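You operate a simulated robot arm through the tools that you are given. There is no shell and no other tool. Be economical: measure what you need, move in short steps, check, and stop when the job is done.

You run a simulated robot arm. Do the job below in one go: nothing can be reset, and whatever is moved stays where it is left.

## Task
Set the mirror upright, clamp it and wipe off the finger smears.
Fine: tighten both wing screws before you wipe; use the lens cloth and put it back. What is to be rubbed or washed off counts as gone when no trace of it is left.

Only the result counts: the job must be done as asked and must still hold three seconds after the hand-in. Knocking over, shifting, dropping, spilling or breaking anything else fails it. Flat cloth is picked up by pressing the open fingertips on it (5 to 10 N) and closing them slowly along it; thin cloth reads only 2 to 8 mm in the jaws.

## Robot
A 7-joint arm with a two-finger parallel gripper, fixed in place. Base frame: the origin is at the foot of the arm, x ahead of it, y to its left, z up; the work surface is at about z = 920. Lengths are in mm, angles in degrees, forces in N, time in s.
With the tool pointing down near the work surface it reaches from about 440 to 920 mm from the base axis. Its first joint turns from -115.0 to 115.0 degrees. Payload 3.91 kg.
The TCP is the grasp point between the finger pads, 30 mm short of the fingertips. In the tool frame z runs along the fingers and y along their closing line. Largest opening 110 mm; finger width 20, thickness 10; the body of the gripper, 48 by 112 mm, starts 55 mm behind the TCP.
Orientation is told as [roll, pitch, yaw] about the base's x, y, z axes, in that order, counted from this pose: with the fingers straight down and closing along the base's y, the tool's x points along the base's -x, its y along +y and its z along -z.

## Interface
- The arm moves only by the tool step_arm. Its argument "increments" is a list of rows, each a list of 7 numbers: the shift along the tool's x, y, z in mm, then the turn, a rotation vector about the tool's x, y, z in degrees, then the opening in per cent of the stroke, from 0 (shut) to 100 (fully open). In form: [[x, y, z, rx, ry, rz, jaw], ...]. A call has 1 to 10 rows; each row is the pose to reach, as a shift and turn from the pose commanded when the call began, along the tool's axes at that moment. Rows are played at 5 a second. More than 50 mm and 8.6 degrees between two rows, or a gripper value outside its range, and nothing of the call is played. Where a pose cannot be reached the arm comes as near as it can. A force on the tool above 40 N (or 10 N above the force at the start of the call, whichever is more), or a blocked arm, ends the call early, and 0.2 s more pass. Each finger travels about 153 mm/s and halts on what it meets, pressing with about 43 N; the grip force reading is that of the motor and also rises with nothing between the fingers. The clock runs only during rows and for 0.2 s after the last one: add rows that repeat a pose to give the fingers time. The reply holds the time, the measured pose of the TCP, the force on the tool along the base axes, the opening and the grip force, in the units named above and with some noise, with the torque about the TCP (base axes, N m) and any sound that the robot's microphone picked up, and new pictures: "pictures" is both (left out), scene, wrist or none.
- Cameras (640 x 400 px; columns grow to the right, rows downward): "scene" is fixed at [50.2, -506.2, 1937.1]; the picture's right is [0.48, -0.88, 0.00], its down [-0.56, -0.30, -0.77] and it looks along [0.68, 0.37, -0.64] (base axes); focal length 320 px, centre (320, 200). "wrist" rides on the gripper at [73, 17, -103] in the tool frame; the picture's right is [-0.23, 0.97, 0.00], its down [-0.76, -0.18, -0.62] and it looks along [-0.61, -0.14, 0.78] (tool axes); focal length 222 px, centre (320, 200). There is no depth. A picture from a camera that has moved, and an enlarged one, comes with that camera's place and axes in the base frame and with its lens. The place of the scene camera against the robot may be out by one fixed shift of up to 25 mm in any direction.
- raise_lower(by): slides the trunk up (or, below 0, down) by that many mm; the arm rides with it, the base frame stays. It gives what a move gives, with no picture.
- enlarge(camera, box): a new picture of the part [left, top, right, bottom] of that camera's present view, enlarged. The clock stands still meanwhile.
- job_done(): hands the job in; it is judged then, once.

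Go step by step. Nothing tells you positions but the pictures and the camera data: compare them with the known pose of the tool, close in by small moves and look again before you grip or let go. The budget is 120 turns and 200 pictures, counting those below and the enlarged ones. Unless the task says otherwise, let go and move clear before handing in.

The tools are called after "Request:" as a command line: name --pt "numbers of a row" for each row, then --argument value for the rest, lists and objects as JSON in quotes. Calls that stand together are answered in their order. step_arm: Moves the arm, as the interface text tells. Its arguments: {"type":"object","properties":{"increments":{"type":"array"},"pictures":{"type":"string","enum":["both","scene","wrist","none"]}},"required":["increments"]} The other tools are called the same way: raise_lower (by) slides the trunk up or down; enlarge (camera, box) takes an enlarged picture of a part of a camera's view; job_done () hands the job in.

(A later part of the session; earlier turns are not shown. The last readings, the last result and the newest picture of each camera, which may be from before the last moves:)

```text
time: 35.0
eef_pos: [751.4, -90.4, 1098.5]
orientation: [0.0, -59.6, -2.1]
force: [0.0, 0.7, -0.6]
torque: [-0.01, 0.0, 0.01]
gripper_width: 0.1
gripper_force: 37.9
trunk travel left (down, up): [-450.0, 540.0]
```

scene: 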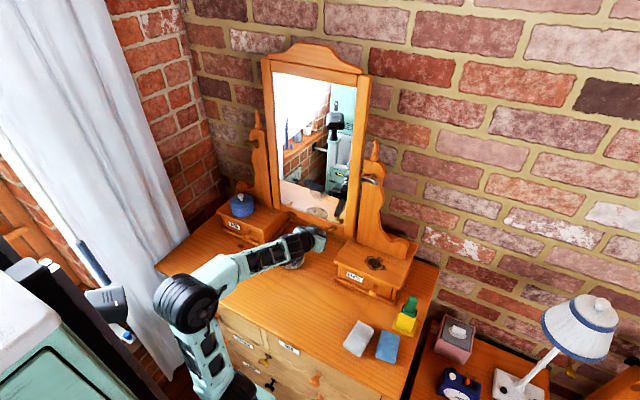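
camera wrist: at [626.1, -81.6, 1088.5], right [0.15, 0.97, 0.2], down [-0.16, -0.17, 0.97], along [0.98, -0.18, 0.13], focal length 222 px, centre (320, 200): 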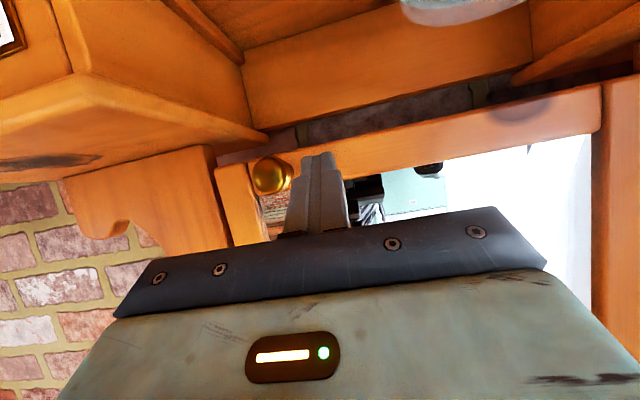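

Request:
step_arm --pt "-8 0 14 0 0 0 0" --pt "-16 0 28 0 0 0 0" --pt "-20 0 35 0 0 0 0" --pt "-23 0 39.5 0 0 0 0" --pt "-25.5 0 44 0 0 0 0" --pt "-25.5 0 44 0 0 0 0" --pt "-25.5 0 44 0 0 0 0" --pictures "none"

Request:
step_arm --pt "4 0 -7 0 0 0 0" --pt "8 0 -14 0 0 0 0" --pt "14 0 -24 0 0 0 0" --pt "20 0 -35 0 0 0 0" --pt "26 0 -45 0 0 0 0" --pt "40 0 -69 0 0 0 0" --pt "55 0 -95 0 0 0 0" --pictures "scene"

Request:
enlarge --camera "scene" --box '[330, 55, 410, 105]'

Request:
enlarge --camera "scene" --box '[310, 200, 390, 250]'

```text
time: 36.6
eef_pos: [802.6, -90.9, 1099.3]
orientation: [-0.1, -59.6, -2.1]
force: [-0.4, -1.2, 0.6]
torque: [0.0, 0.0, -0.02]
gripper_width: 0.0
gripper_force: 37.6
trunk travel left (down, up): [-450.0, 540.0]
```

```text
time: 38.2
eef_pos: [692.5, -87.8, 1100.4]
orientation: [0.1, -59.5, -2.3]
force: [-0.6, -0.8, -0.4]
torque: [0.03, 0.01, 0.02]
gripper_width: 0.0
gripper_force: 37.7
trunk travel left (down, up): [-450.0, 540.0]
```

scene: 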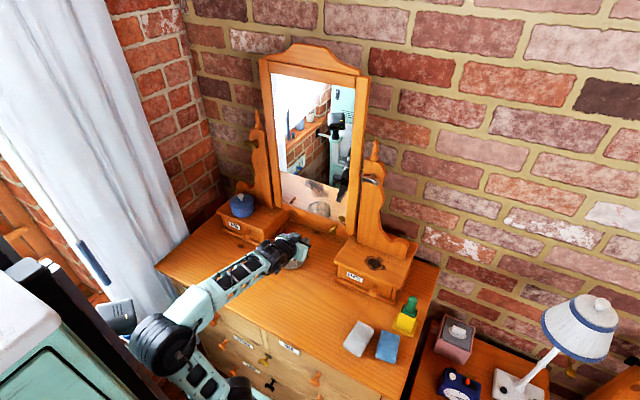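

```text
8.00 times, centred on (370, 80) of scene
camera zoom: at [50.2, -506.2, 1937.1], right [0.48, -0.88, 0.0], down [-0.56, -0.3, -0.77], along [0.68, 0.37, -0.64], focal length 2559 px, centre (-80, 1160)
```

zoom: 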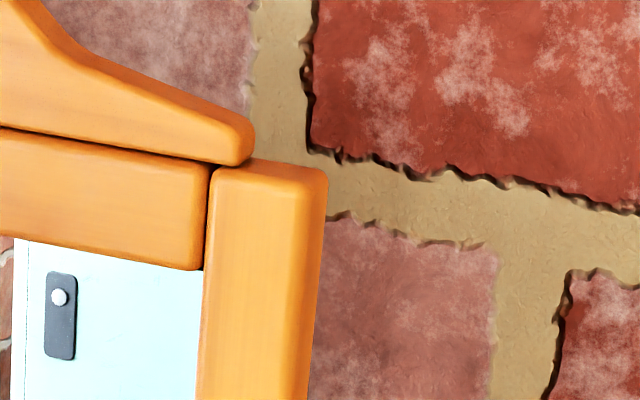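

```text
8.00 times, centred on (350, 225) of scene
camera zoom: at [50.2, -506.2, 1937.1], right [0.48, -0.88, 0.0], down [-0.56, -0.3, -0.77], along [0.68, 0.37, -0.64], focal length 2559 px, centre (80, 0)
```

zoom: 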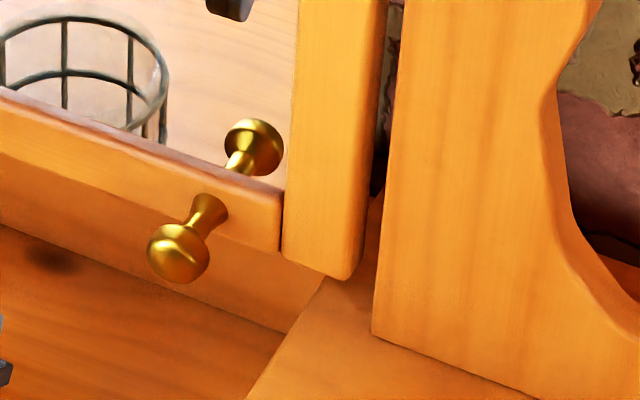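

The stile edge now matches vertical within about 0.3°. I'll raise the trunk and confirm from the camera's own reflection, which should lie along base +x.

Request:
raise_lower --by 220

Request:
enlarge --camera "wrist" --box '[160, 50, 480, 240]'

```text
time: 40.6
eef_pos: [694.0, -88.0, 1320.2]
orientation: [0.0, -59.4, -2.1]
force: [-0.2, 0.4, -0.4]
torque: [-0.01, 0.0, -0.02]
gripper_width: 0.0
gripper_force: 37.6
trunk travel left (down, up): [-670.0, 320.0]
```

```text
2.00 times, centred on (320, 145) of wrist
camera zoom: at [568.2, -65.7, 1309.3], right [0.15, 0.97, 0.2], down [-0.16, -0.17, 0.97], along [0.98, -0.18, 0.13], focal length 444 px, centre (320, 310)
```

zoom: 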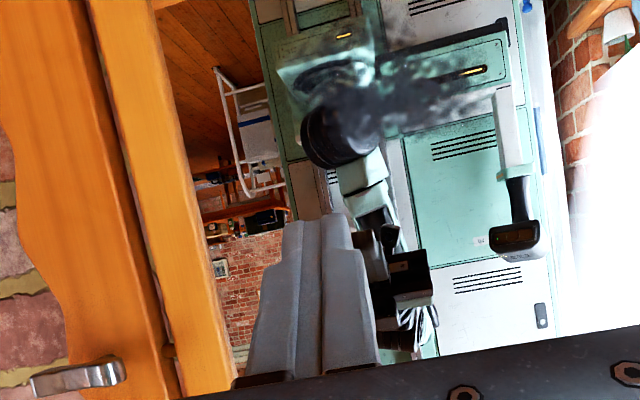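

Request:
enlarge --camera "wrist" --box '[320, 140, 400, 230]'

```text
4.44 times, centred on (360, 185) of wrist
camera zoom: at [568.2, -65.7, 1309.3], right [0.15, 0.97, 0.2], down [-0.16, -0.17, 0.97], along [0.98, -0.18, 0.13], focal length 987 px, centre (142, 267)
```

zoom: 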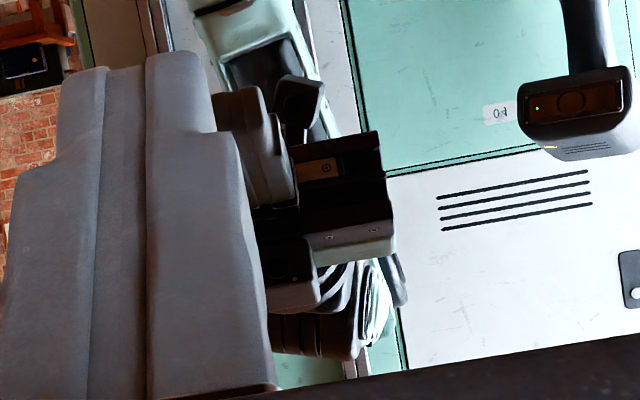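

My reflection lies exactly along +x, so the mirror is upright. Next is the right screw: its bar lies horizontally along y at about (800,-259,1352). I'll level the tool in front of it.

Request:
step_arm --pt "-4 -21 -2 0 -4 0 0" --pt "-8 -43 -4 0 -8 0 0" --pt "-12 -64 -6 0 -12 0 20" --pt "-16 -85 -8 0 -16 0 30" --pt "-20 -107 -10 0 -20 0 40" --pt "-24 -128 -12 0 -24 0 50" --pt "-28 -150 -14 0 -27 0 60" --pt "-28 -171 -16 0 -30 0 60" --pictures "wrist"

```text
time: 42.4
eef_pos: [688.6, -258.7, 1353.2]
orientation: [6.1, -89.5, -8.1]
force: [0.3, 0.4, 0.9]
torque: [0.02, -0.01, -0.04]
gripper_width: 65.9
gripper_force: 0.1
trunk travel left (down, up): [-670.0, 320.0]
camera wrist: at [585.8, -237.9, 1280.8], right [0.04, 0.97, 0.23], down [-0.62, -0.16, 0.77], along [0.78, -0.17, 0.6], focal length 222 px, centre (320, 200)
```

wrist: 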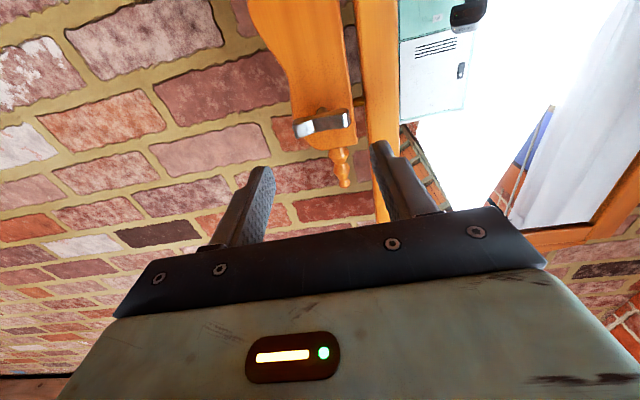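

Request:
enlarge --camera "wrist" --box '[270, 70, 390, 170]'

Request:
enlarge --camera "scene" --box '[340, 150, 420, 210]'

```text
4.00 times, centred on (330, 120) of wrist
camera zoom: at [585.8, -237.9, 1280.8], right [0.04, 0.97, 0.23], down [-0.62, -0.16, 0.77], along [0.78, -0.17, 0.6], focal length 888 px, centre (280, 520)
```

zoom: 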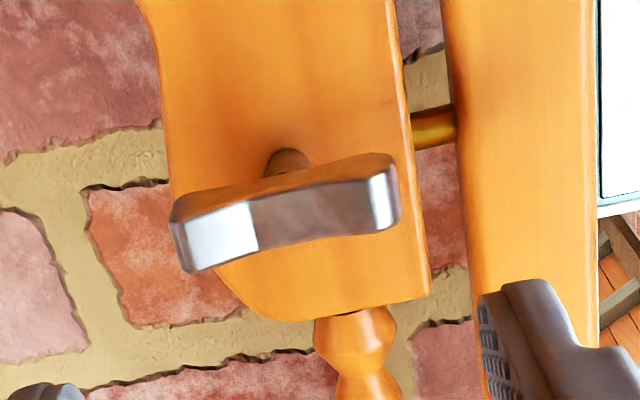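

```text
6.67 times, centred on (380, 180) of scene
camera zoom: at [50.2, -506.2, 1937.1], right [0.48, -0.88, 0.0], down [-0.56, -0.3, -0.77], along [0.68, 0.37, -0.64], focal length 2133 px, centre (-80, 333)
```

zoom: 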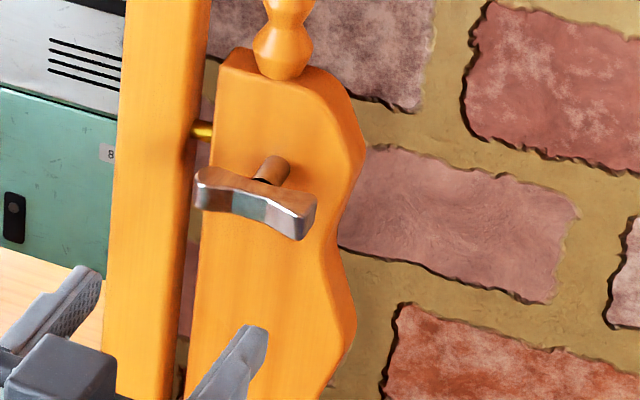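

Bar centre triangulates to ≈(802,-262,1353). I'll roll the tool -90° so the fingers straddle it vertically.

Request:
step_arm --pt "0 0 0 0 0 -8.5 50" --pt "0 0 0 0 0 -17 50" --pt "0 0 0 0 0 -25.5 50" --pt "0 0 0 0 0 -34 50" --pt "0 0 0 0 0 -42.5 50" --pt "0 0 0 0 0 -51 50" --pt "0 0 0 0 0 -59.5 50" --pt "0 0 0 0 0 -68 50" --pt "0 0 0 0 0 -76.5 50" --pt "0 0 0 0 0 -85 50" --pictures "none"

Request:
step_arm --pt "0 0 0 0 0 -3 50" --pt "0 0 0 0 0 -3 50"

```text
time: 44.6
eef_pos: [686.6, -258.2, 1351.9]
orientation: [-89.5, -4.9, 87.9]
force: [0.0, -0.2, 0.5]
torque: [-0.02, -0.02, 0.01]
gripper_width: 54.7
gripper_force: 0.0
trunk travel left (down, up): [-670.0, 320.0]
```

```text
time: 45.2
eef_pos: [686.9, -259.3, 1353.0]
orientation: [-89.5, -2.0, 88.0]
force: [-0.3, -0.6, -0.3]
torque: [0.02, 0.0, 0.0]
gripper_width: 55.1
gripper_force: 0.0
trunk travel left (down, up): [-670.0, 320.0]
camera wrist: at [581.7, -325.6, 1333.0], right [0.0, 0.26, -0.97], down [-0.59, 0.78, 0.21], along [0.8, 0.57, 0.16], focal length 222 px, centre (320, 200)
```

scene: 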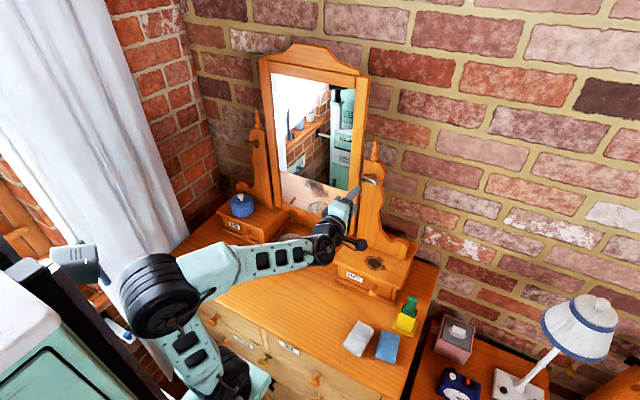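
wrist: 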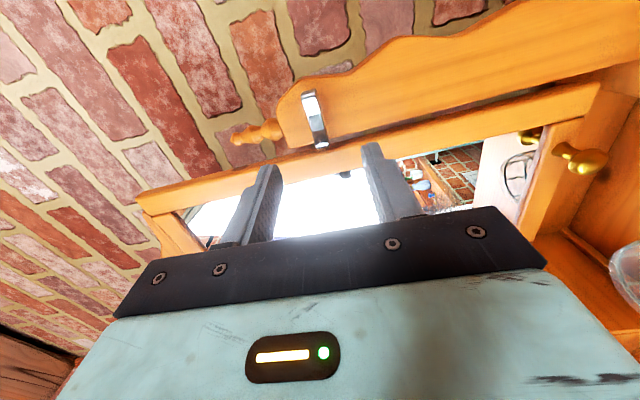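

The fingers now straddle vertically and line up with the bar. I advance most of the way and look.

Request:
step_arm --pt "0 -1 25 0 0 0 50" --pt "0 -2 50 0 0 0 50" --pt "0 -2 65 0 0 0 50" --pt "0 -2 75 0 0 0 50"

Request:
enlarge --camera "wrist" --box '[220, 70, 440, 230]'

Request:
enlarge --camera "scene" --box '[330, 150, 410, 210]'

```text
time: 46.2
eef_pos: [763.6, -261.1, 1354.0]
orientation: [-89.4, -2.1, 87.9]
force: [0.7, -0.3, -0.9]
torque: [-0.01, 0.0, 0.0]
gripper_width: 55.1
gripper_force: 0.1
trunk travel left (down, up): [-670.0, 320.0]
camera wrist: at [657.0, -329.5, 1335.1], right [0.0, 0.26, -0.97], down [-0.59, 0.78, 0.21], along [0.81, 0.57, 0.16], focal length 222 px, centre (320, 200)
```

scene: 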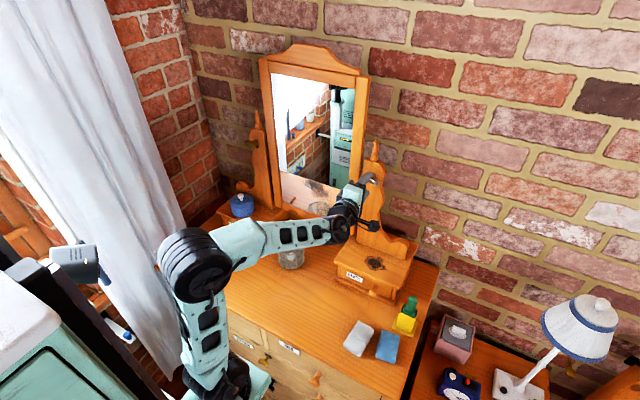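
wrist: 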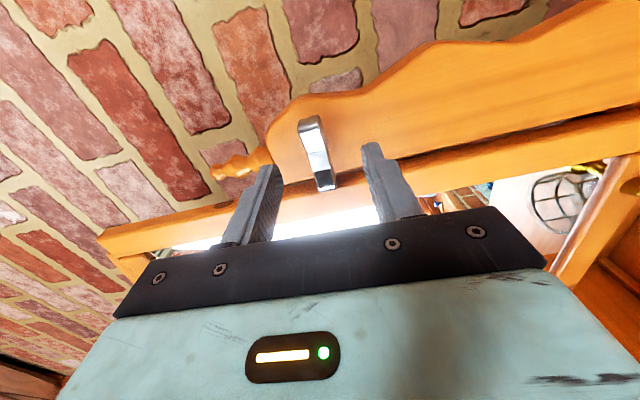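

```text
2.50 times, centred on (330, 150) of wrist
camera zoom: at [657.0, -329.5, 1335.1], right [0.0, 0.26, -0.97], down [-0.59, 0.78, 0.21], along [0.81, 0.57, 0.16], focal length 555 px, centre (295, 325)
```

zoom: 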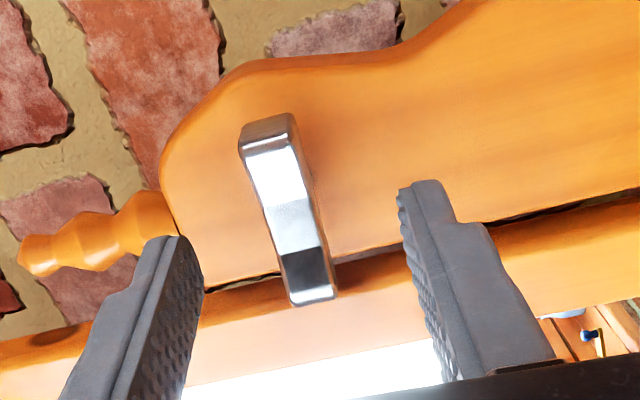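

```text
6.67 times, centred on (370, 180) of scene
camera zoom: at [50.2, -506.2, 1937.1], right [0.48, -0.88, 0.0], down [-0.56, -0.3, -0.77], along [0.68, 0.37, -0.64], focal length 2133 px, centre (-13, 333)
```

zoom: 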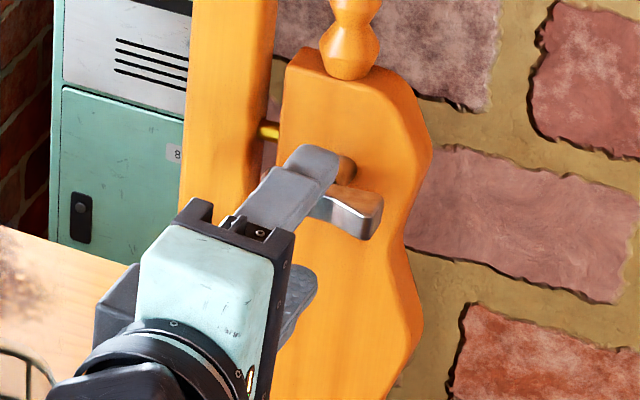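

Well aligned. Moving 20 mm further and closing on the bar.

Request:
step_arm --pt "0 0 7 0 0 0 50" --pt "0 0 14 0 0 0 50" --pt "0 0 20 0 0 0 50" --pt "0 0 20 0 0 0 40" --pt "0 0 20 0 0 0 28" --pt "0 0 20 0 0 0 18" --pt "0 0 20 0 0 0 8" --pt "0 0 20 0 0 0 4" --pt "0 0 20 0 0 0 4"

Request:
enlarge --camera "wrist" --box '[220, 70, 440, 230]'

```text
time: 48.2
eef_pos: [783.0, -261.9, 1354.9]
orientation: [-89.5, -2.1, 87.9]
force: [8.7, -3.5, 9.7]
torque: [0.02, -0.87, -0.16]
gripper_width: 14.6
gripper_force: 44.9
trunk travel left (down, up): [-670.0, 320.0]
camera wrist: at [676.8, -330.3, 1335.6], right [0.0, 0.26, -0.97], down [-0.59, 0.78, 0.21], along [0.8, 0.57, 0.16], focal length 222 px, centre (320, 200)
```

scene: 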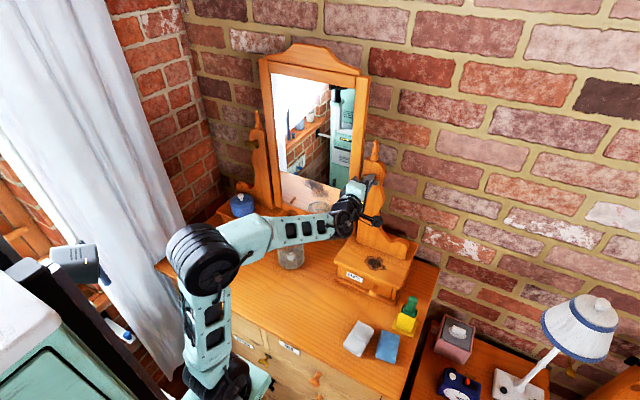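
wrist: 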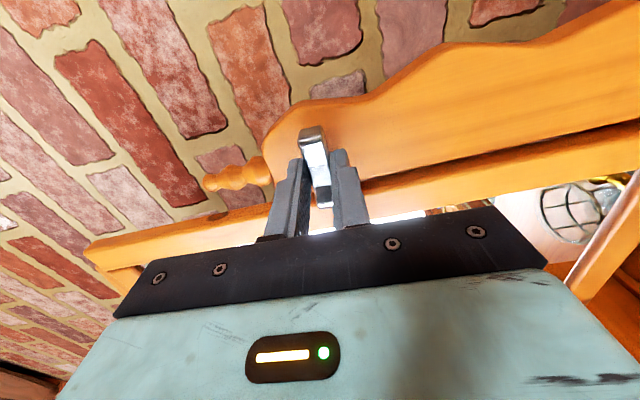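

```text
2.50 times, centred on (330, 150) of wrist
camera zoom: at [676.8, -330.3, 1335.6], right [0.0, 0.26, -0.97], down [-0.59, 0.78, 0.21], along [0.8, 0.57, 0.16], focal length 555 px, centre (295, 325)
```

zoom: 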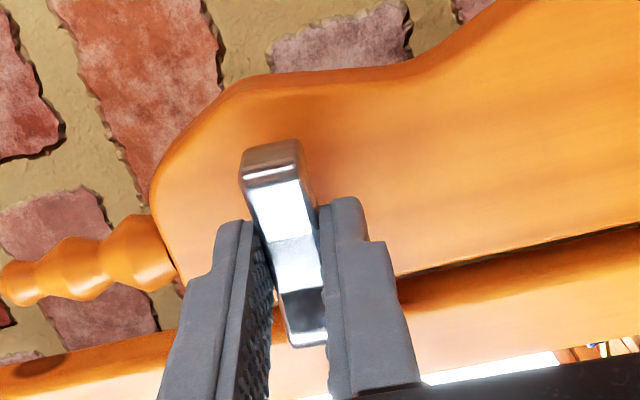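

Gripped at 14.6 mm. Now turning clockwise as seen from the front.

Request:
step_arm --pt "0 -1 0 0 0 8 4" --pt "0 -1 0 0 0 16 4" --pt "0 -1 0 0 0 24 4" --pt "0 -1 0 0 0 32 4" --pt "0 -1 0 0 0 40 4" --pictures "none"

```text
time: 49.4
eef_pos: [783.3, -263.5, 1354.0]
orientation: [-89.2, -42.2, 87.4]
force: [9.9, -4.0, 14.2]
torque: [0.02, 1.22, -0.26]
gripper_width: 15.2
gripper_force: 44.8
trunk travel left (down, up): [-670.0, 320.0]
```

Request:
step_arm --pt "0 0 0 0 0 8 4" --pt "0 0 0 0 0 16 4" --pt "0 0 0 0 0 24 4" --pt "0 0 0 0 0 32 4" --pt "0 0 0 0 0 40 4"

```text
time: 50.6
eef_pos: [783.3, -260.8, 1354.0]
orientation: [-86.0, -82.1, 83.8]
force: [2.8, 1.1, 7.0]
torque: [0.04, 1.12, 0.82]
gripper_width: 15.6
gripper_force: 44.6
trunk travel left (down, up): [-670.0, 320.0]
camera wrist: at [678.9, -250.7, 1279.9], right [0.04, 1.0, 0.09], down [-0.62, -0.05, 0.78], along [0.79, -0.08, 0.61], focal length 222 px, centre (320, 200)
```

scene: 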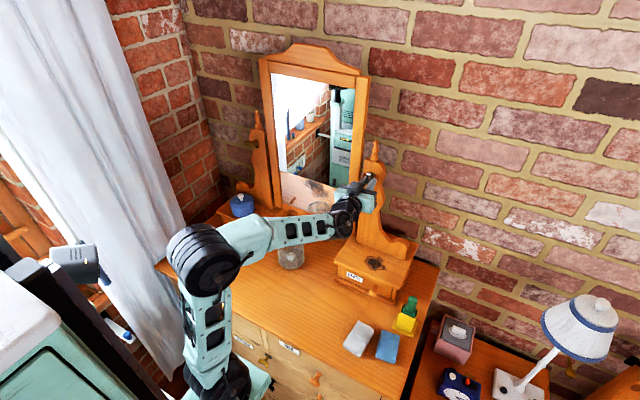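
wrist: 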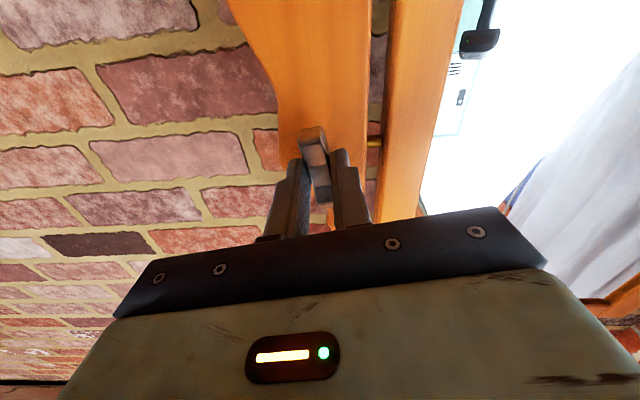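

The bar turned with the tool and is still free, so I continue.

Request:
step_arm --pt "0 0 0 0 0 8 4" --pt "0 0 0 0 0 16 4" --pt "0 0 0 0 0 24 4" --pt "0 0 0 0 0 32 4" --pt "0 0 0 0 0 40 4" --pictures "none"

Request:
step_arm --pt "0 0 0 0 0 8 4" --pt "0 0 0 0 0 16 4" --pt "0 0 0 0 0 24 4" --pt "0 0 0 0 0 32 4" --pt "0 0 0 0 0 40 4"

```text
time: 51.8
eef_pos: [782.1, -261.2, 1353.6]
orientation: [88.9, -58.1, -91.0]
force: [-1.0, 5.2, -3.2]
torque: [-2.54, 0.94, 1.54]
gripper_width: 28.7
gripper_force: 44.4
trunk travel left (down, up): [-670.0, 320.0]
```

```text
time: 53.0
eef_pos: [784.4, -253.0, 1345.5]
orientation: [88.4, -19.4, -90.6]
force: [-13.6, 16.4, -22.5]
torque: [-1.08, -0.02, 1.13]
gripper_width: 45.7
gripper_force: 40.7
trunk travel left (down, up): [-670.0, 320.0]
stopped in row 5: the force on the tool passed its limit at 42 N (the readings are from after the stop); the commanded pose is now the measured one
camera wrist: at [682.0, -176.1, 1339.7], right [0.03, 0.11, 0.99], down [-0.64, -0.76, 0.1], along [0.77, -0.64, 0.05], focal length 222 px, centre (320, 200)
```

scene: 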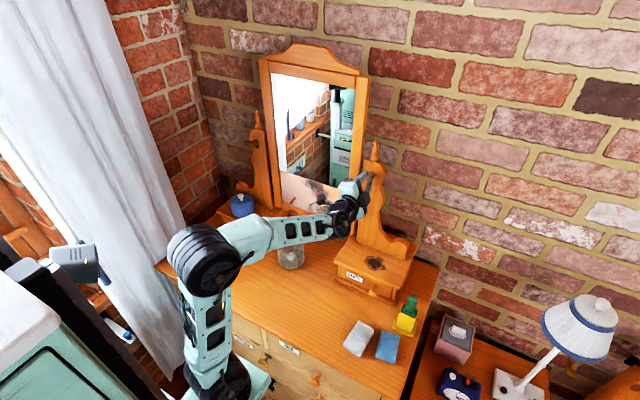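
wrist: 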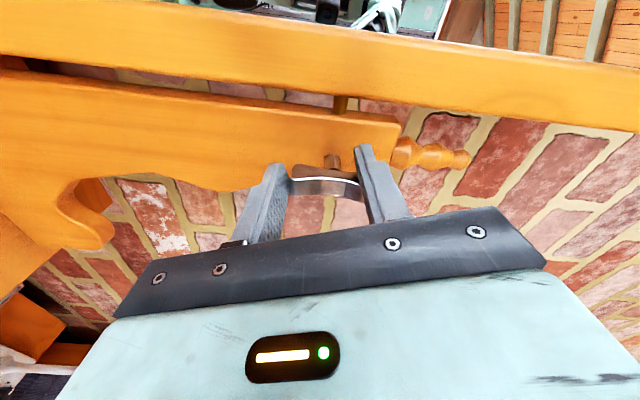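

The screw resisted at about 2.5 N·m and the fingers slipped around the bar. I'll open, back off and check the bar angle.

Request:
step_arm --pt "0 0 0 0 0 0 60" --pt "0 0 0 0 0 0 70" --pt "0 0 -15 0 0 0 70" --pt "0 0 -45 0 0 0 70" --pt "0 0 -80 0 0 0 70"

Request:
enlarge --camera "wrist" --box '[240, 90, 460, 220]'

Request:
enlarge --camera "scene" --box '[330, 150, 410, 210]'

```text
time: 54.2
eef_pos: [704.3, -257.3, 1351.4]
orientation: [89.2, -19.3, -91.2]
force: [1.2, 0.3, -0.2]
torque: [-0.03, -0.03, -0.03]
gripper_width: 77.3
gripper_force: 0.2
trunk travel left (down, up): [-670.0, 320.0]
camera wrist: at [602.6, -180.1, 1344.0], right [0.02, 0.11, 0.99], down [-0.64, -0.76, 0.09], along [0.77, -0.64, 0.05], focal length 222 px, centre (320, 200)
```

scene: 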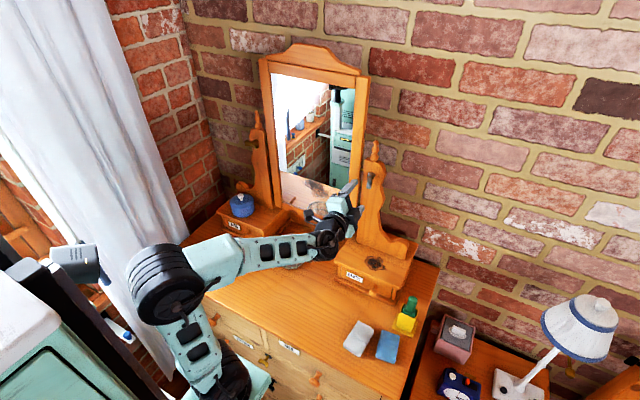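
wrist: 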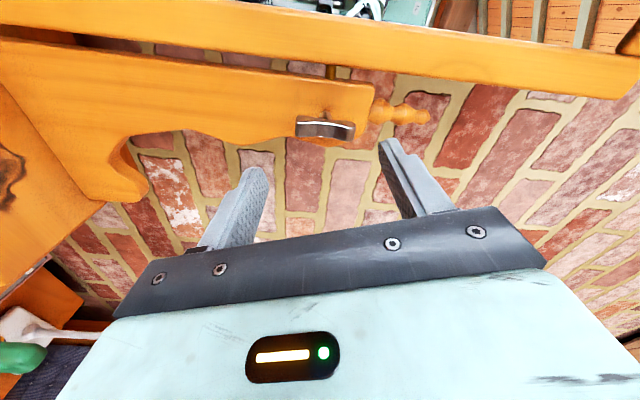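

```text
2.91 times, centred on (350, 155) of wrist
camera zoom: at [602.6, -180.1, 1344.0], right [0.02, 0.11, 0.99], down [-0.64, -0.76, 0.09], along [0.77, -0.64, 0.05], focal length 646 px, centre (233, 331)
```

zoom: 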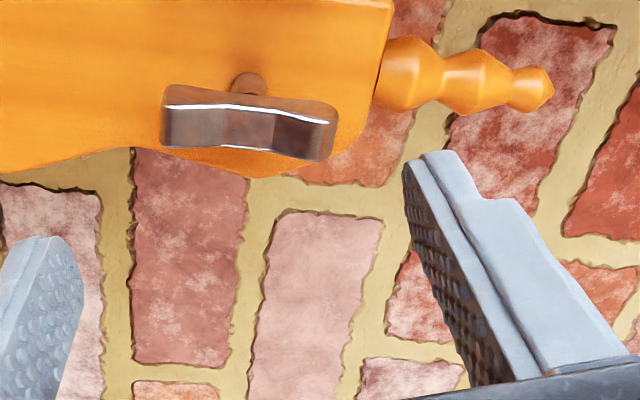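

```text
6.67 times, centred on (370, 180) of scene
camera zoom: at [50.2, -506.2, 1937.1], right [0.48, -0.88, 0.0], down [-0.56, -0.3, -0.77], along [0.68, 0.37, -0.64], focal length 2133 px, centre (-13, 333)
```

zoom: 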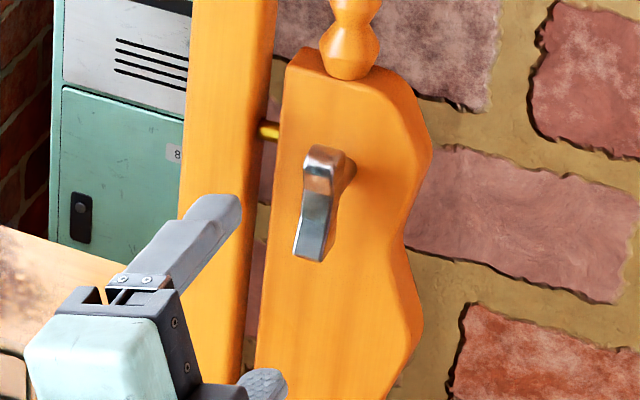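

The right bar went from horizontal to vertical and stopped firm. I'll unroll the tool and go to the left screw.

Request:
step_arm --pt "0 0 0 0 0 -8.5 60" --pt "0 0 0 0 0 -17 60" --pt "0 0 0 0 0 -25.5 60" --pt "0 0 0 0 0 -34 60" --pt "0 0 0 0 0 -42.5 60" --pt "0 0 0 0 0 -51 60" --pt "0 0 0 0 0 -59.5 60" --pt "0 0 0 0 0 -68 60" --pt "0 0 0 0 0 -71 60" --pictures "none"

Request:
step_arm --pt "0 45 -5 0 0 0 60" --pt "0 90 -10 0 0 0 60" --pt "0 135 -10 0 0 0 60" --pt "0 180 -10 0 0 0 60" --pt "0 225 -10 0 0 0 60" --pt "0 270 -10 0 0 0 60" --pt "0 315 -10 0 0 0 60" --pt "0 360 -10 0 0 0 60" --pt "0 400 -10 0 0 0 60" --pt "0 430 -10 0 0 0 60" --pictures "wrist"

```text
time: 56.2
eef_pos: [701.8, -254.5, 1353.2]
orientation: [-22.9, -89.1, 21.4]
force: [0.2, -0.5, 0.7]
torque: [-0.01, -0.03, 0.02]
gripper_width: 65.9
gripper_force: 0.1
trunk travel left (down, up): [-670.0, 320.0]
```

```text
time: 58.4
eef_pos: [706.3, 175.1, 1349.4]
orientation: [-14.7, -89.2, 13.1]
force: [0.1, -0.1, 0.4]
torque: [-0.04, 0.06, 0.02]
gripper_width: 66.1
gripper_force: 0.0
trunk travel left (down, up): [-670.0, 320.0]
camera wrist: at [603.7, 194.5, 1277.7], right [0.03, 0.97, 0.22], down [-0.62, -0.16, 0.77], along [0.79, -0.16, 0.6], focal length 222 px, centre (320, 200)
```

wrist: 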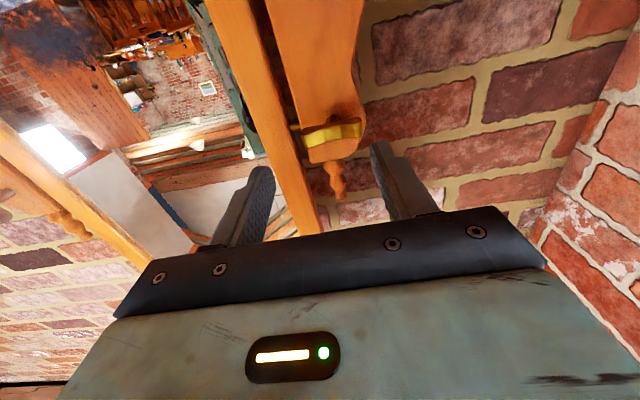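

Request:
enlarge --camera "wrist" --box '[270, 80, 390, 180]'

Request:
enlarge --camera "scene" --box '[220, 110, 300, 170]'

```text
4.00 times, centred on (330, 130) of wrist
camera zoom: at [603.7, 194.5, 1277.7], right [0.03, 0.97, 0.22], down [-0.62, -0.16, 0.77], along [0.79, -0.16, 0.6], focal length 888 px, centre (280, 480)
```

zoom: 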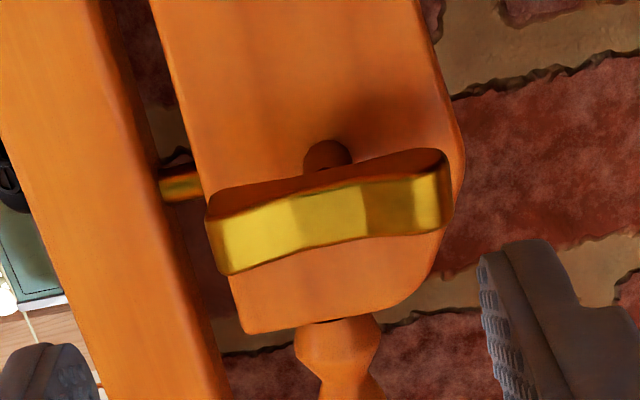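

```text
6.67 times, centred on (260, 140) of scene
camera zoom: at [50.2, -506.2, 1937.1], right [0.48, -0.88, 0.0], down [-0.56, -0.3, -0.77], along [0.68, 0.37, -0.64], focal length 2133 px, centre (720, 600)
```

zoom: 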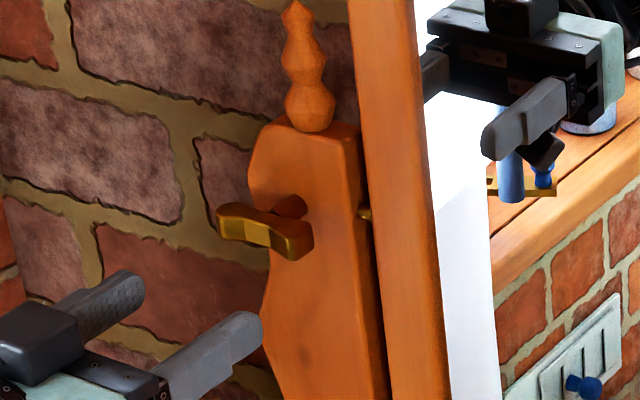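

The left bar is the same: horizontal, centred at ≈(802,183,1354). Same procedure here.

Request:
step_arm --pt "0 0 0 0 0 -8.5 50" --pt "0 0 0 0 0 -17 50" --pt "0 0 0 0 0 -25.5 50" --pt "0 0 0 0 0 -34 50" --pt "0 0 0 0 0 -42.5 50" --pt "0 0 0 0 0 -51 50" --pt "0 0 0 0 0 -59.5 50" --pt "0 0 0 0 0 -68 50" --pt "0 0 0 0 0 -76.5 50" --pt "0 0 0 0 0 -85 50" --pictures "none"

Request:
step_arm --pt "0 0 0 0 0 -3 50" --pt "0 0 0 0 0 -3 50" --pictures "wrist"

```text
time: 60.6
eef_pos: [703.8, 174.4, 1349.9]
orientation: [-89.0, -4.6, 88.4]
force: [0.1, 0.0, -0.6]
torque: [0.0, 0.01, 0.0]
gripper_width: 55.1
gripper_force: 0.1
trunk travel left (down, up): [-670.0, 320.0]
```

```text
time: 61.2
eef_pos: [704.7, 175.6, 1351.3]
orientation: [-89.1, -1.7, 88.4]
force: [-0.1, -0.1, -0.1]
torque: [-0.02, 0.0, 0.03]
gripper_width: 54.9
gripper_force: 0.1
trunk travel left (down, up): [-670.0, 320.0]
camera wrist: at [599.8, 106.7, 1332.4], right [-0.01, 0.26, -0.97], down [-0.6, 0.77, 0.21], along [0.8, 0.58, 0.15], focal length 222 px, centre (320, 200)
```

wrist: 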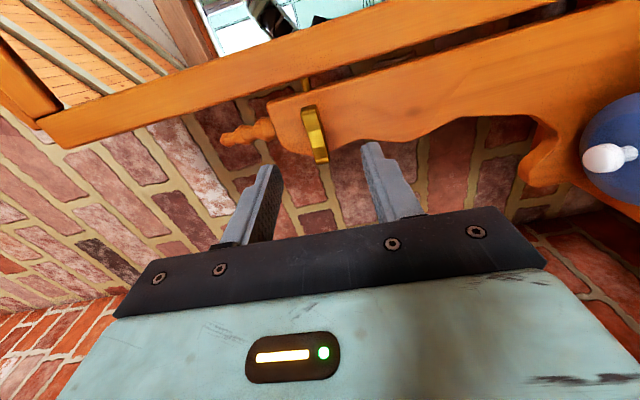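

Request:
step_arm --pt "-9.6 -3.9 20 0 0 0 50" --pt "-9.6 -3.9 40 0 0 0 50" --pt "-9.6 -3.9 55 0 0 0 50" --pictures "wrist"

Request:
enlarge --camera "wrist" --box '[220, 70, 440, 230]'

```text
time: 62.0
eef_pos: [759.5, 184.3, 1354.1]
orientation: [-89.2, -1.8, 88.5]
force: [0.0, 0.6, -0.6]
torque: [0.03, 0.06, -0.01]
gripper_width: 55.0
gripper_force: 0.1
trunk travel left (down, up): [-670.0, 320.0]
camera wrist: at [654.0, 115.1, 1335.9], right [-0.01, 0.26, -0.97], down [-0.6, 0.77, 0.21], along [0.8, 0.58, 0.15], focal length 222 px, centre (320, 200)
```

wrist: 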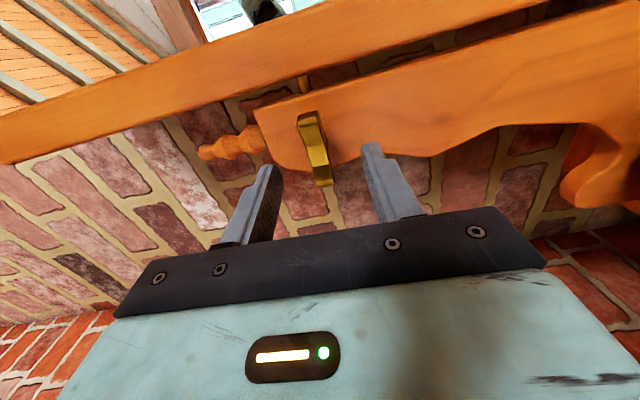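

```text
2.50 times, centred on (330, 150) of wrist
camera zoom: at [654.0, 115.1, 1335.9], right [-0.01, 0.26, -0.97], down [-0.6, 0.77, 0.21], along [0.8, 0.58, 0.15], focal length 555 px, centre (295, 325)
```

zoom: 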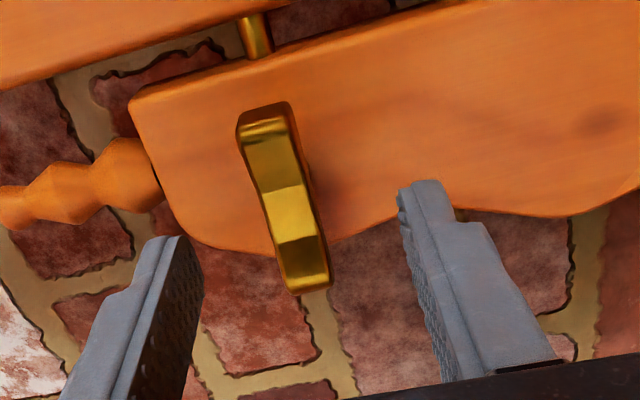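

Same picture as on the right side, so I advance, grip, and begin turning.

Request:
step_arm --pt "0.5 0 8 0 0 0 50" --pt "0.5 0 16 0 0 0 50" --pt "0.5 0 24 0 0 0 50" --pt "0.5 0 24 0 0 0 40" --pt "0.5 0 24 0 0 0 28" --pt "0.5 0 24 0 0 0 18" --pt "0.5 0 24 0 0 0 8" --pt "0.5 0 24 0 0 0 4" --pt "0.5 0 24 0 0 0 4" --pictures "wrist"

```text
time: 64.0
eef_pos: [784.3, 181.4, 1355.7]
orientation: [-89.3, -1.7, 88.4]
force: [5.9, 1.1, 7.6]
torque: [0.05, -1.16, -0.06]
gripper_width: 14.9
gripper_force: 45.0
trunk travel left (down, up): [-670.0, 320.0]
camera wrist: at [679.1, 113.5, 1336.7], right [-0.01, 0.26, -0.97], down [-0.6, 0.77, 0.21], along [0.8, 0.58, 0.15], focal length 222 px, centre (320, 200)
```

wrist: 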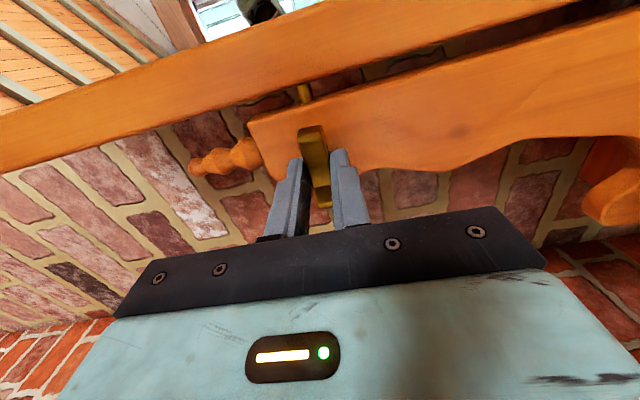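

Request:
step_arm --pt "0 -1 0 0 0 8 4" --pt "0 -1 0 0 0 16 4" --pt "0 -1 0 0 0 24 4" --pictures "none"

Request:
step_arm --pt "0 0 0 0 0 8 4" --pt "0 0 0 0 0 16 4" --pt "0 0 0 0 0 24 4" --pt "0 0 0 0 0 32 4" --pt "0 0 0 0 0 40 4" --pictures "none"

Request:
step_arm --pt "0 0 0 0 0 8 4" --pt "0 0 0 0 0 16 4" --pt "0 0 0 0 0 24 4" --pictures "wrist"

```text
time: 64.8
eef_pos: [784.3, 181.6, 1354.2]
orientation: [-89.1, -25.9, 88.1]
force: [12.5, 1.8, 8.6]
torque: [0.01, -0.45, 0.28]
gripper_width: 14.9
gripper_force: 45.3
trunk travel left (down, up): [-670.0, 320.0]
```

```text
time: 66.0
eef_pos: [783.7, 183.1, 1354.6]
orientation: [-87.8, -65.9, 86.4]
force: [3.9, 0.0, 8.3]
torque: [0.0, 1.1, 0.47]
gripper_width: 15.3
gripper_force: 44.8
trunk travel left (down, up): [-670.0, 320.0]
```

```text
time: 66.8
eef_pos: [784.9, 182.3, 1354.4]
orientation: [-7.8, -89.1, 6.2]
force: [1.9, -1.0, 4.8]
torque: [-0.01, 1.04, 1.02]
gripper_width: 15.1
gripper_force: 45.3
trunk travel left (down, up): [-670.0, 320.0]
camera wrist: at [680.5, 202.3, 1283.1], right [0.03, 0.97, 0.23], down [-0.62, -0.16, 0.77], along [0.79, -0.16, 0.6], focal length 222 px, centre (320, 200)
```

wrist: 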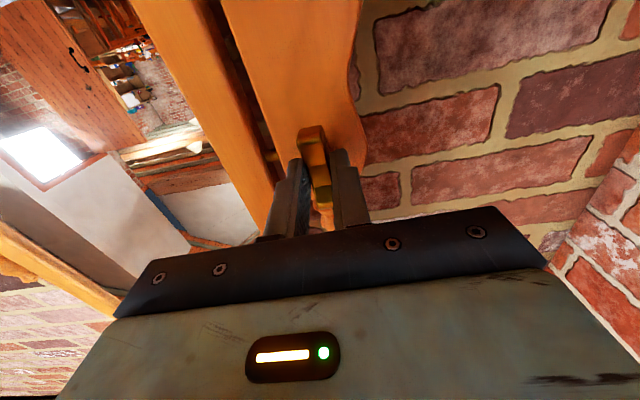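

It turned freely to vertical. Continuing in small steps until it resists.

Request:
step_arm --pt "0 0 0 0 0 4 4" --pt "0 0 0 0 0 8 4" --pt "0 0 0 0 0 12 4" --pictures "none"

```text
time: 67.6
eef_pos: [784.9, 183.3, 1354.7]
orientation: [85.4, -78.2, -86.9]
force: [-1.7, -0.1, -2.2]
torque: [-1.41, 0.36, 1.11]
gripper_width: 19.0
gripper_force: 45.0
trunk travel left (down, up): [-670.0, 320.0]
```

It resists now. A bit more for firmness, then release, back off and look.

Request:
step_arm --pt "0 0 0 0 0 4 4" --pt "0 0 0 0 0 8 4" --pt "0 0 0 0 0 12 4" --pt "0 0 0 0 0 12 4" --pictures "none"

Request:
step_arm --pt "0 0 0 0 0 0 40" --pt "0 0 0 0 0 0 55" --pt "0 0 -15 0 0 0 55" --pt "0 0 -45 0 0 0 55" --pt "0 0 -80 0 0 0 55"

Request:
enlarge --camera "wrist" --box '[240, 80, 440, 220]'

Request:
enlarge --camera "scene" --box '[230, 40, 410, 220]'

```text
time: 68.6
eef_pos: [782.8, 182.0, 1354.6]
orientation: [87.9, -66.2, -89.6]
force: [-3.6, 1.5, -1.4]
torque: [-1.82, 0.36, 1.25]
gripper_width: 24.2
gripper_force: 44.9
trunk travel left (down, up): [-670.0, 320.0]
```

```text
time: 69.8
eef_pos: [704.3, 185.2, 1355.6]
orientation: [87.8, -66.2, -89.5]
force: [0.2, 0.3, 0.1]
torque: [0.01, -0.04, 0.0]
gripper_width: 60.3
gripper_force: 0.1
trunk travel left (down, up): [-670.0, 320.0]
camera wrist: at [602.8, 233.3, 1296.9], right [0.03, 0.8, 0.6], down [-0.63, -0.45, 0.64], along [0.78, -0.4, 0.49], focal length 222 px, centre (320, 200)
```

scene: 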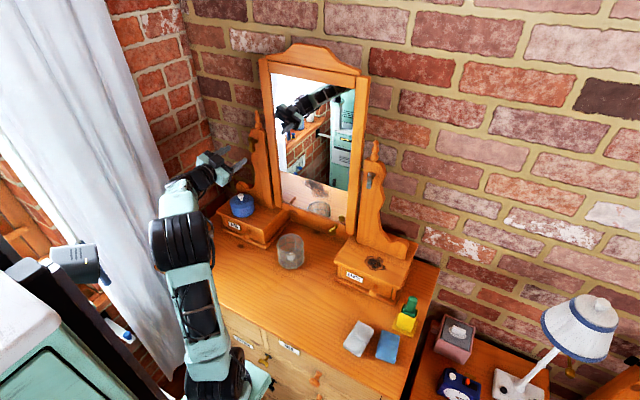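
wrist: 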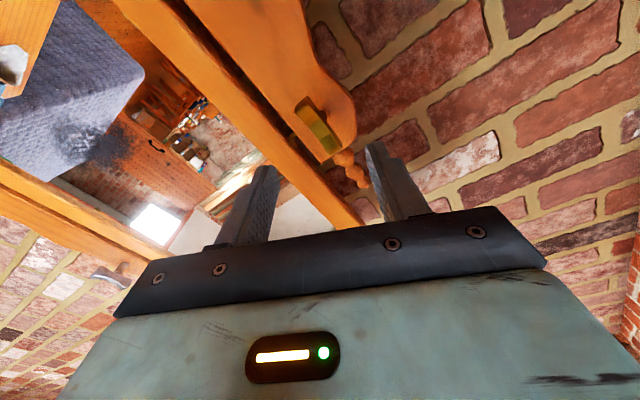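

```text
2.86 times, centred on (340, 150) of wrist
camera zoom: at [602.8, 233.3, 1296.9], right [0.03, 0.8, 0.6], down [-0.63, -0.45, 0.64], along [0.78, -0.4, 0.49], focal length 635 px, centre (263, 343)
```

zoom: 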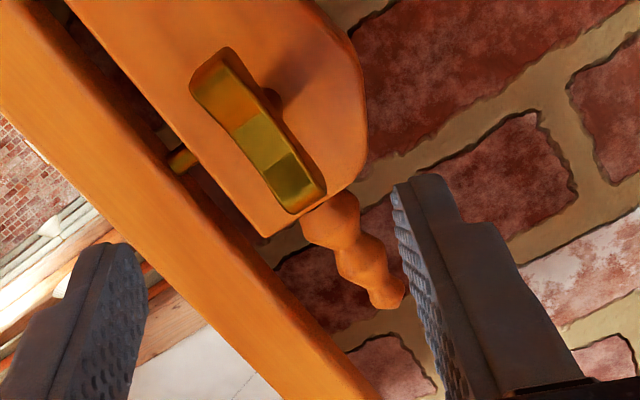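

```text
2.22 times, centred on (320, 130) of scene
camera zoom: at [50.2, -506.2, 1937.1], right [0.48, -0.88, 0.0], down [-0.56, -0.3, -0.77], along [0.68, 0.37, -0.64], focal length 711 px, centre (320, 356)
```

zoom: 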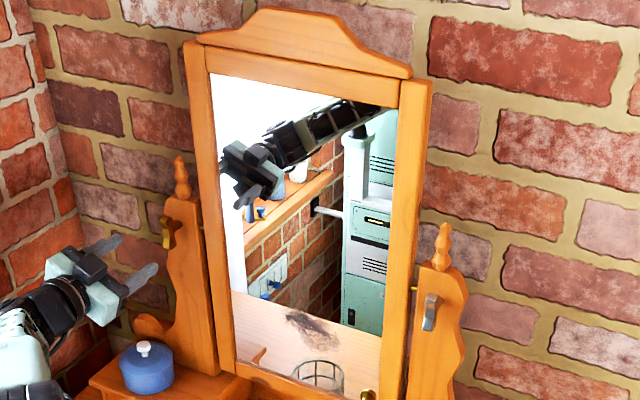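

Both screws are now vertical and firm, and the mirror is still upright. The smear lies around y≈-130..-10, z≈1210..1275. I go back to fetch the blue cloth.

Request:
step_arm --pt "0 0 -5 0 0 -8 100" --pt "0 0 -10 0 0 -16 100" --pt "0 0 -10 0 0 -23 100" --pictures "none"

Request:
step_arm --pt "0 -40 0 0 8 0 100" --pt "0 -80 0 0 16 0 100" --pt "0 -120 0 0 24 0 100" --pt "0 -160 0 0 32 0 100" --pt "0 -200 0 0 40 0 100" --pt "0 -240 0 0 48 0 100" --pt "0 -280 -5 0 56 0 100" --pt "0 -320 -10 0 64 0 100" --pt "0 -360 -15 0 72 0 100" --pt "0 -390 -20 0 80 0 100" --pictures "none"

```text
time: 70.6
eef_pos: [694.8, 185.7, 1356.6]
orientation: [36.5, -89.0, -38.0]
force: [0.9, 0.0, -0.4]
torque: [-0.05, 0.01, -0.04]
gripper_width: 110.2
gripper_force: 0.1
trunk travel left (down, up): [-670.0, 320.0]
```

```text
time: 72.8
eef_pos: [657.9, -200.9, 1352.7]
orientation: [0.7, -9.2, -2.2]
force: [0.1, -0.8, 0.3]
torque: [0.07, -0.03, -0.01]
gripper_width: 109.8
gripper_force: 0.1
out of reach, approached as far as the arm can: row 10
trunk travel left (down, up): [-670.0, 320.0]
```

Request:
raise_lower --by -170

Request:
step_arm --pt "10 -25 0 0 4 8 100" --pt "20 -50 0 0 9 16 100" --pt "30 -75 0 0 9 24 100" --pt "40 -100 0 0 9 32 100" --pt "50 -125 0 0 9 40 100" --pt "60 -150 0 0 9 48 100" --pt "70 -175 0 0 9 56 100" --pt "80 -200 0 0 9 64 100" --pt "88 -225 0 0 9 72 100" --pt "88 -250 0 0 9 80 100" --pictures "none"

```text
time: 74.7
eef_pos: [659.4, -200.2, 1182.1]
orientation: [0.7, -9.2, -2.0]
force: [0.1, -0.1, 0.0]
torque: [0.06, 0.0, -0.02]
gripper_width: 109.8
gripper_force: 0.1
trunk travel left (down, up): [-500.0, 490.0]
```

```text
refused: row 1 steps farther than a row can; nothing moved
```

Request:
step_arm --pt "10 -25 0 0 0 8 100" --pt "20 -50 0 0 0 16 100" --pt "30 -75 0 0 0 24 100" --pt "40 -100 0 0 0 32 100" --pt "50 -125 0 0 0 40 100" --pt "60 -150 0 0 0 48 100" --pt "70 -175 0 0 0 56 100" --pt "80 -200 0 0 0 64 100" --pt "88 -225 0 0 0 72 100" --pt "88 -250 0 0 0 80 100" --pictures "wrist"

```text
time: 76.9
eef_pos: [546.3, -414.5, 1162.9]
orientation: [7.8, -3.5, -82.5]
force: [0.2, -1.3, 0.1]
torque: [0.01, -0.01, -0.03]
gripper_width: 110.0
gripper_force: 0.1
out of reach, approached as far as the arm can: row 6, 7, 8, 9, 10
trunk travel left (down, up): [-500.0, 490.0]
camera wrist: at [538.1, -336.3, 1263.7], right [0.99, -0.09, 0.15], down [-0.16, -0.75, 0.64], along [0.05, -0.65, -0.76], focal length 222 px, centre (320, 200)
```

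wrist: 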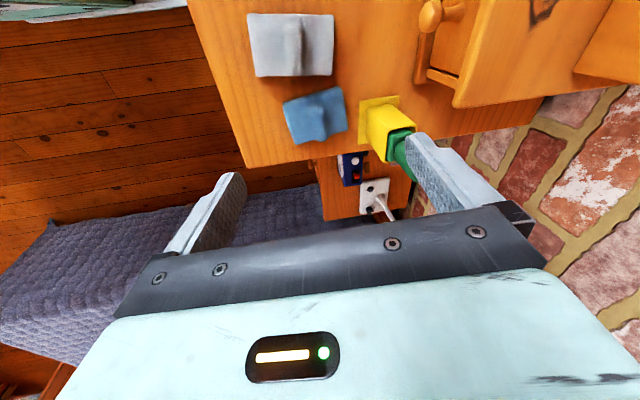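

Request:
raise_lower --by -90

Request:
step_arm --pt "0 0 0 4 2 0 100" --pt "0 0 0 7.8 3.5 0 100" --pictures "wrist"

Request:
enlarge --camera "wrist" --box '[220, 10, 440, 170]'

```text
time: 78.2
eef_pos: [545.4, -415.2, 1074.3]
orientation: [7.7, -3.4, -82.4]
force: [-0.4, 0.3, 0.6]
torque: [0.03, 0.01, 0.01]
gripper_width: 109.5
gripper_force: 0.0
trunk travel left (down, up): [-410.0, 580.0]
```

```text
time: 78.8
eef_pos: [545.2, -415.7, 1074.4]
orientation: [-0.1, -0.1, -82.1]
force: [0.2, 0.4, 0.5]
torque: [0.03, -0.04, 0.01]
gripper_width: 109.9
gripper_force: 0.0
trunk travel left (down, up): [-410.0, 580.0]
camera wrist: at [552.6, -340.2, 1176.9], right [1.0, -0.09, 0.0], down [-0.07, -0.78, 0.62], along [-0.06, -0.62, -0.78], focal length 222 px, centre (320, 200)
```

wrist: 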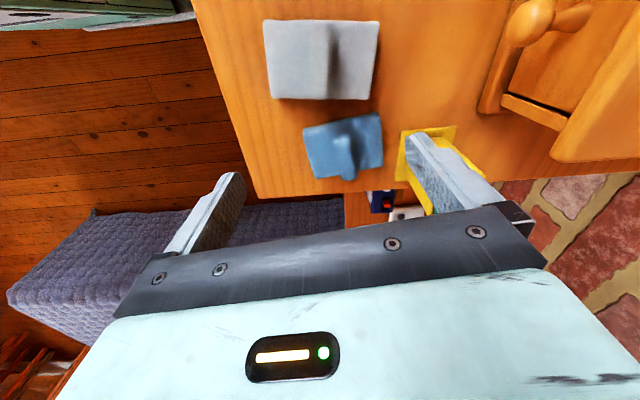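

```text
2.50 times, centred on (330, 90) of wrist
camera zoom: at [552.6, -340.2, 1176.9], right [1.0, -0.09, 0.0], down [-0.07, -0.78, 0.62], along [-0.06, -0.62, -0.78], focal length 555 px, centre (295, 475)
```

zoom: 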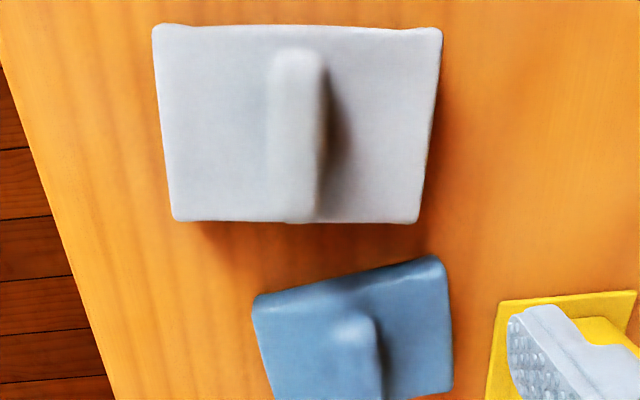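

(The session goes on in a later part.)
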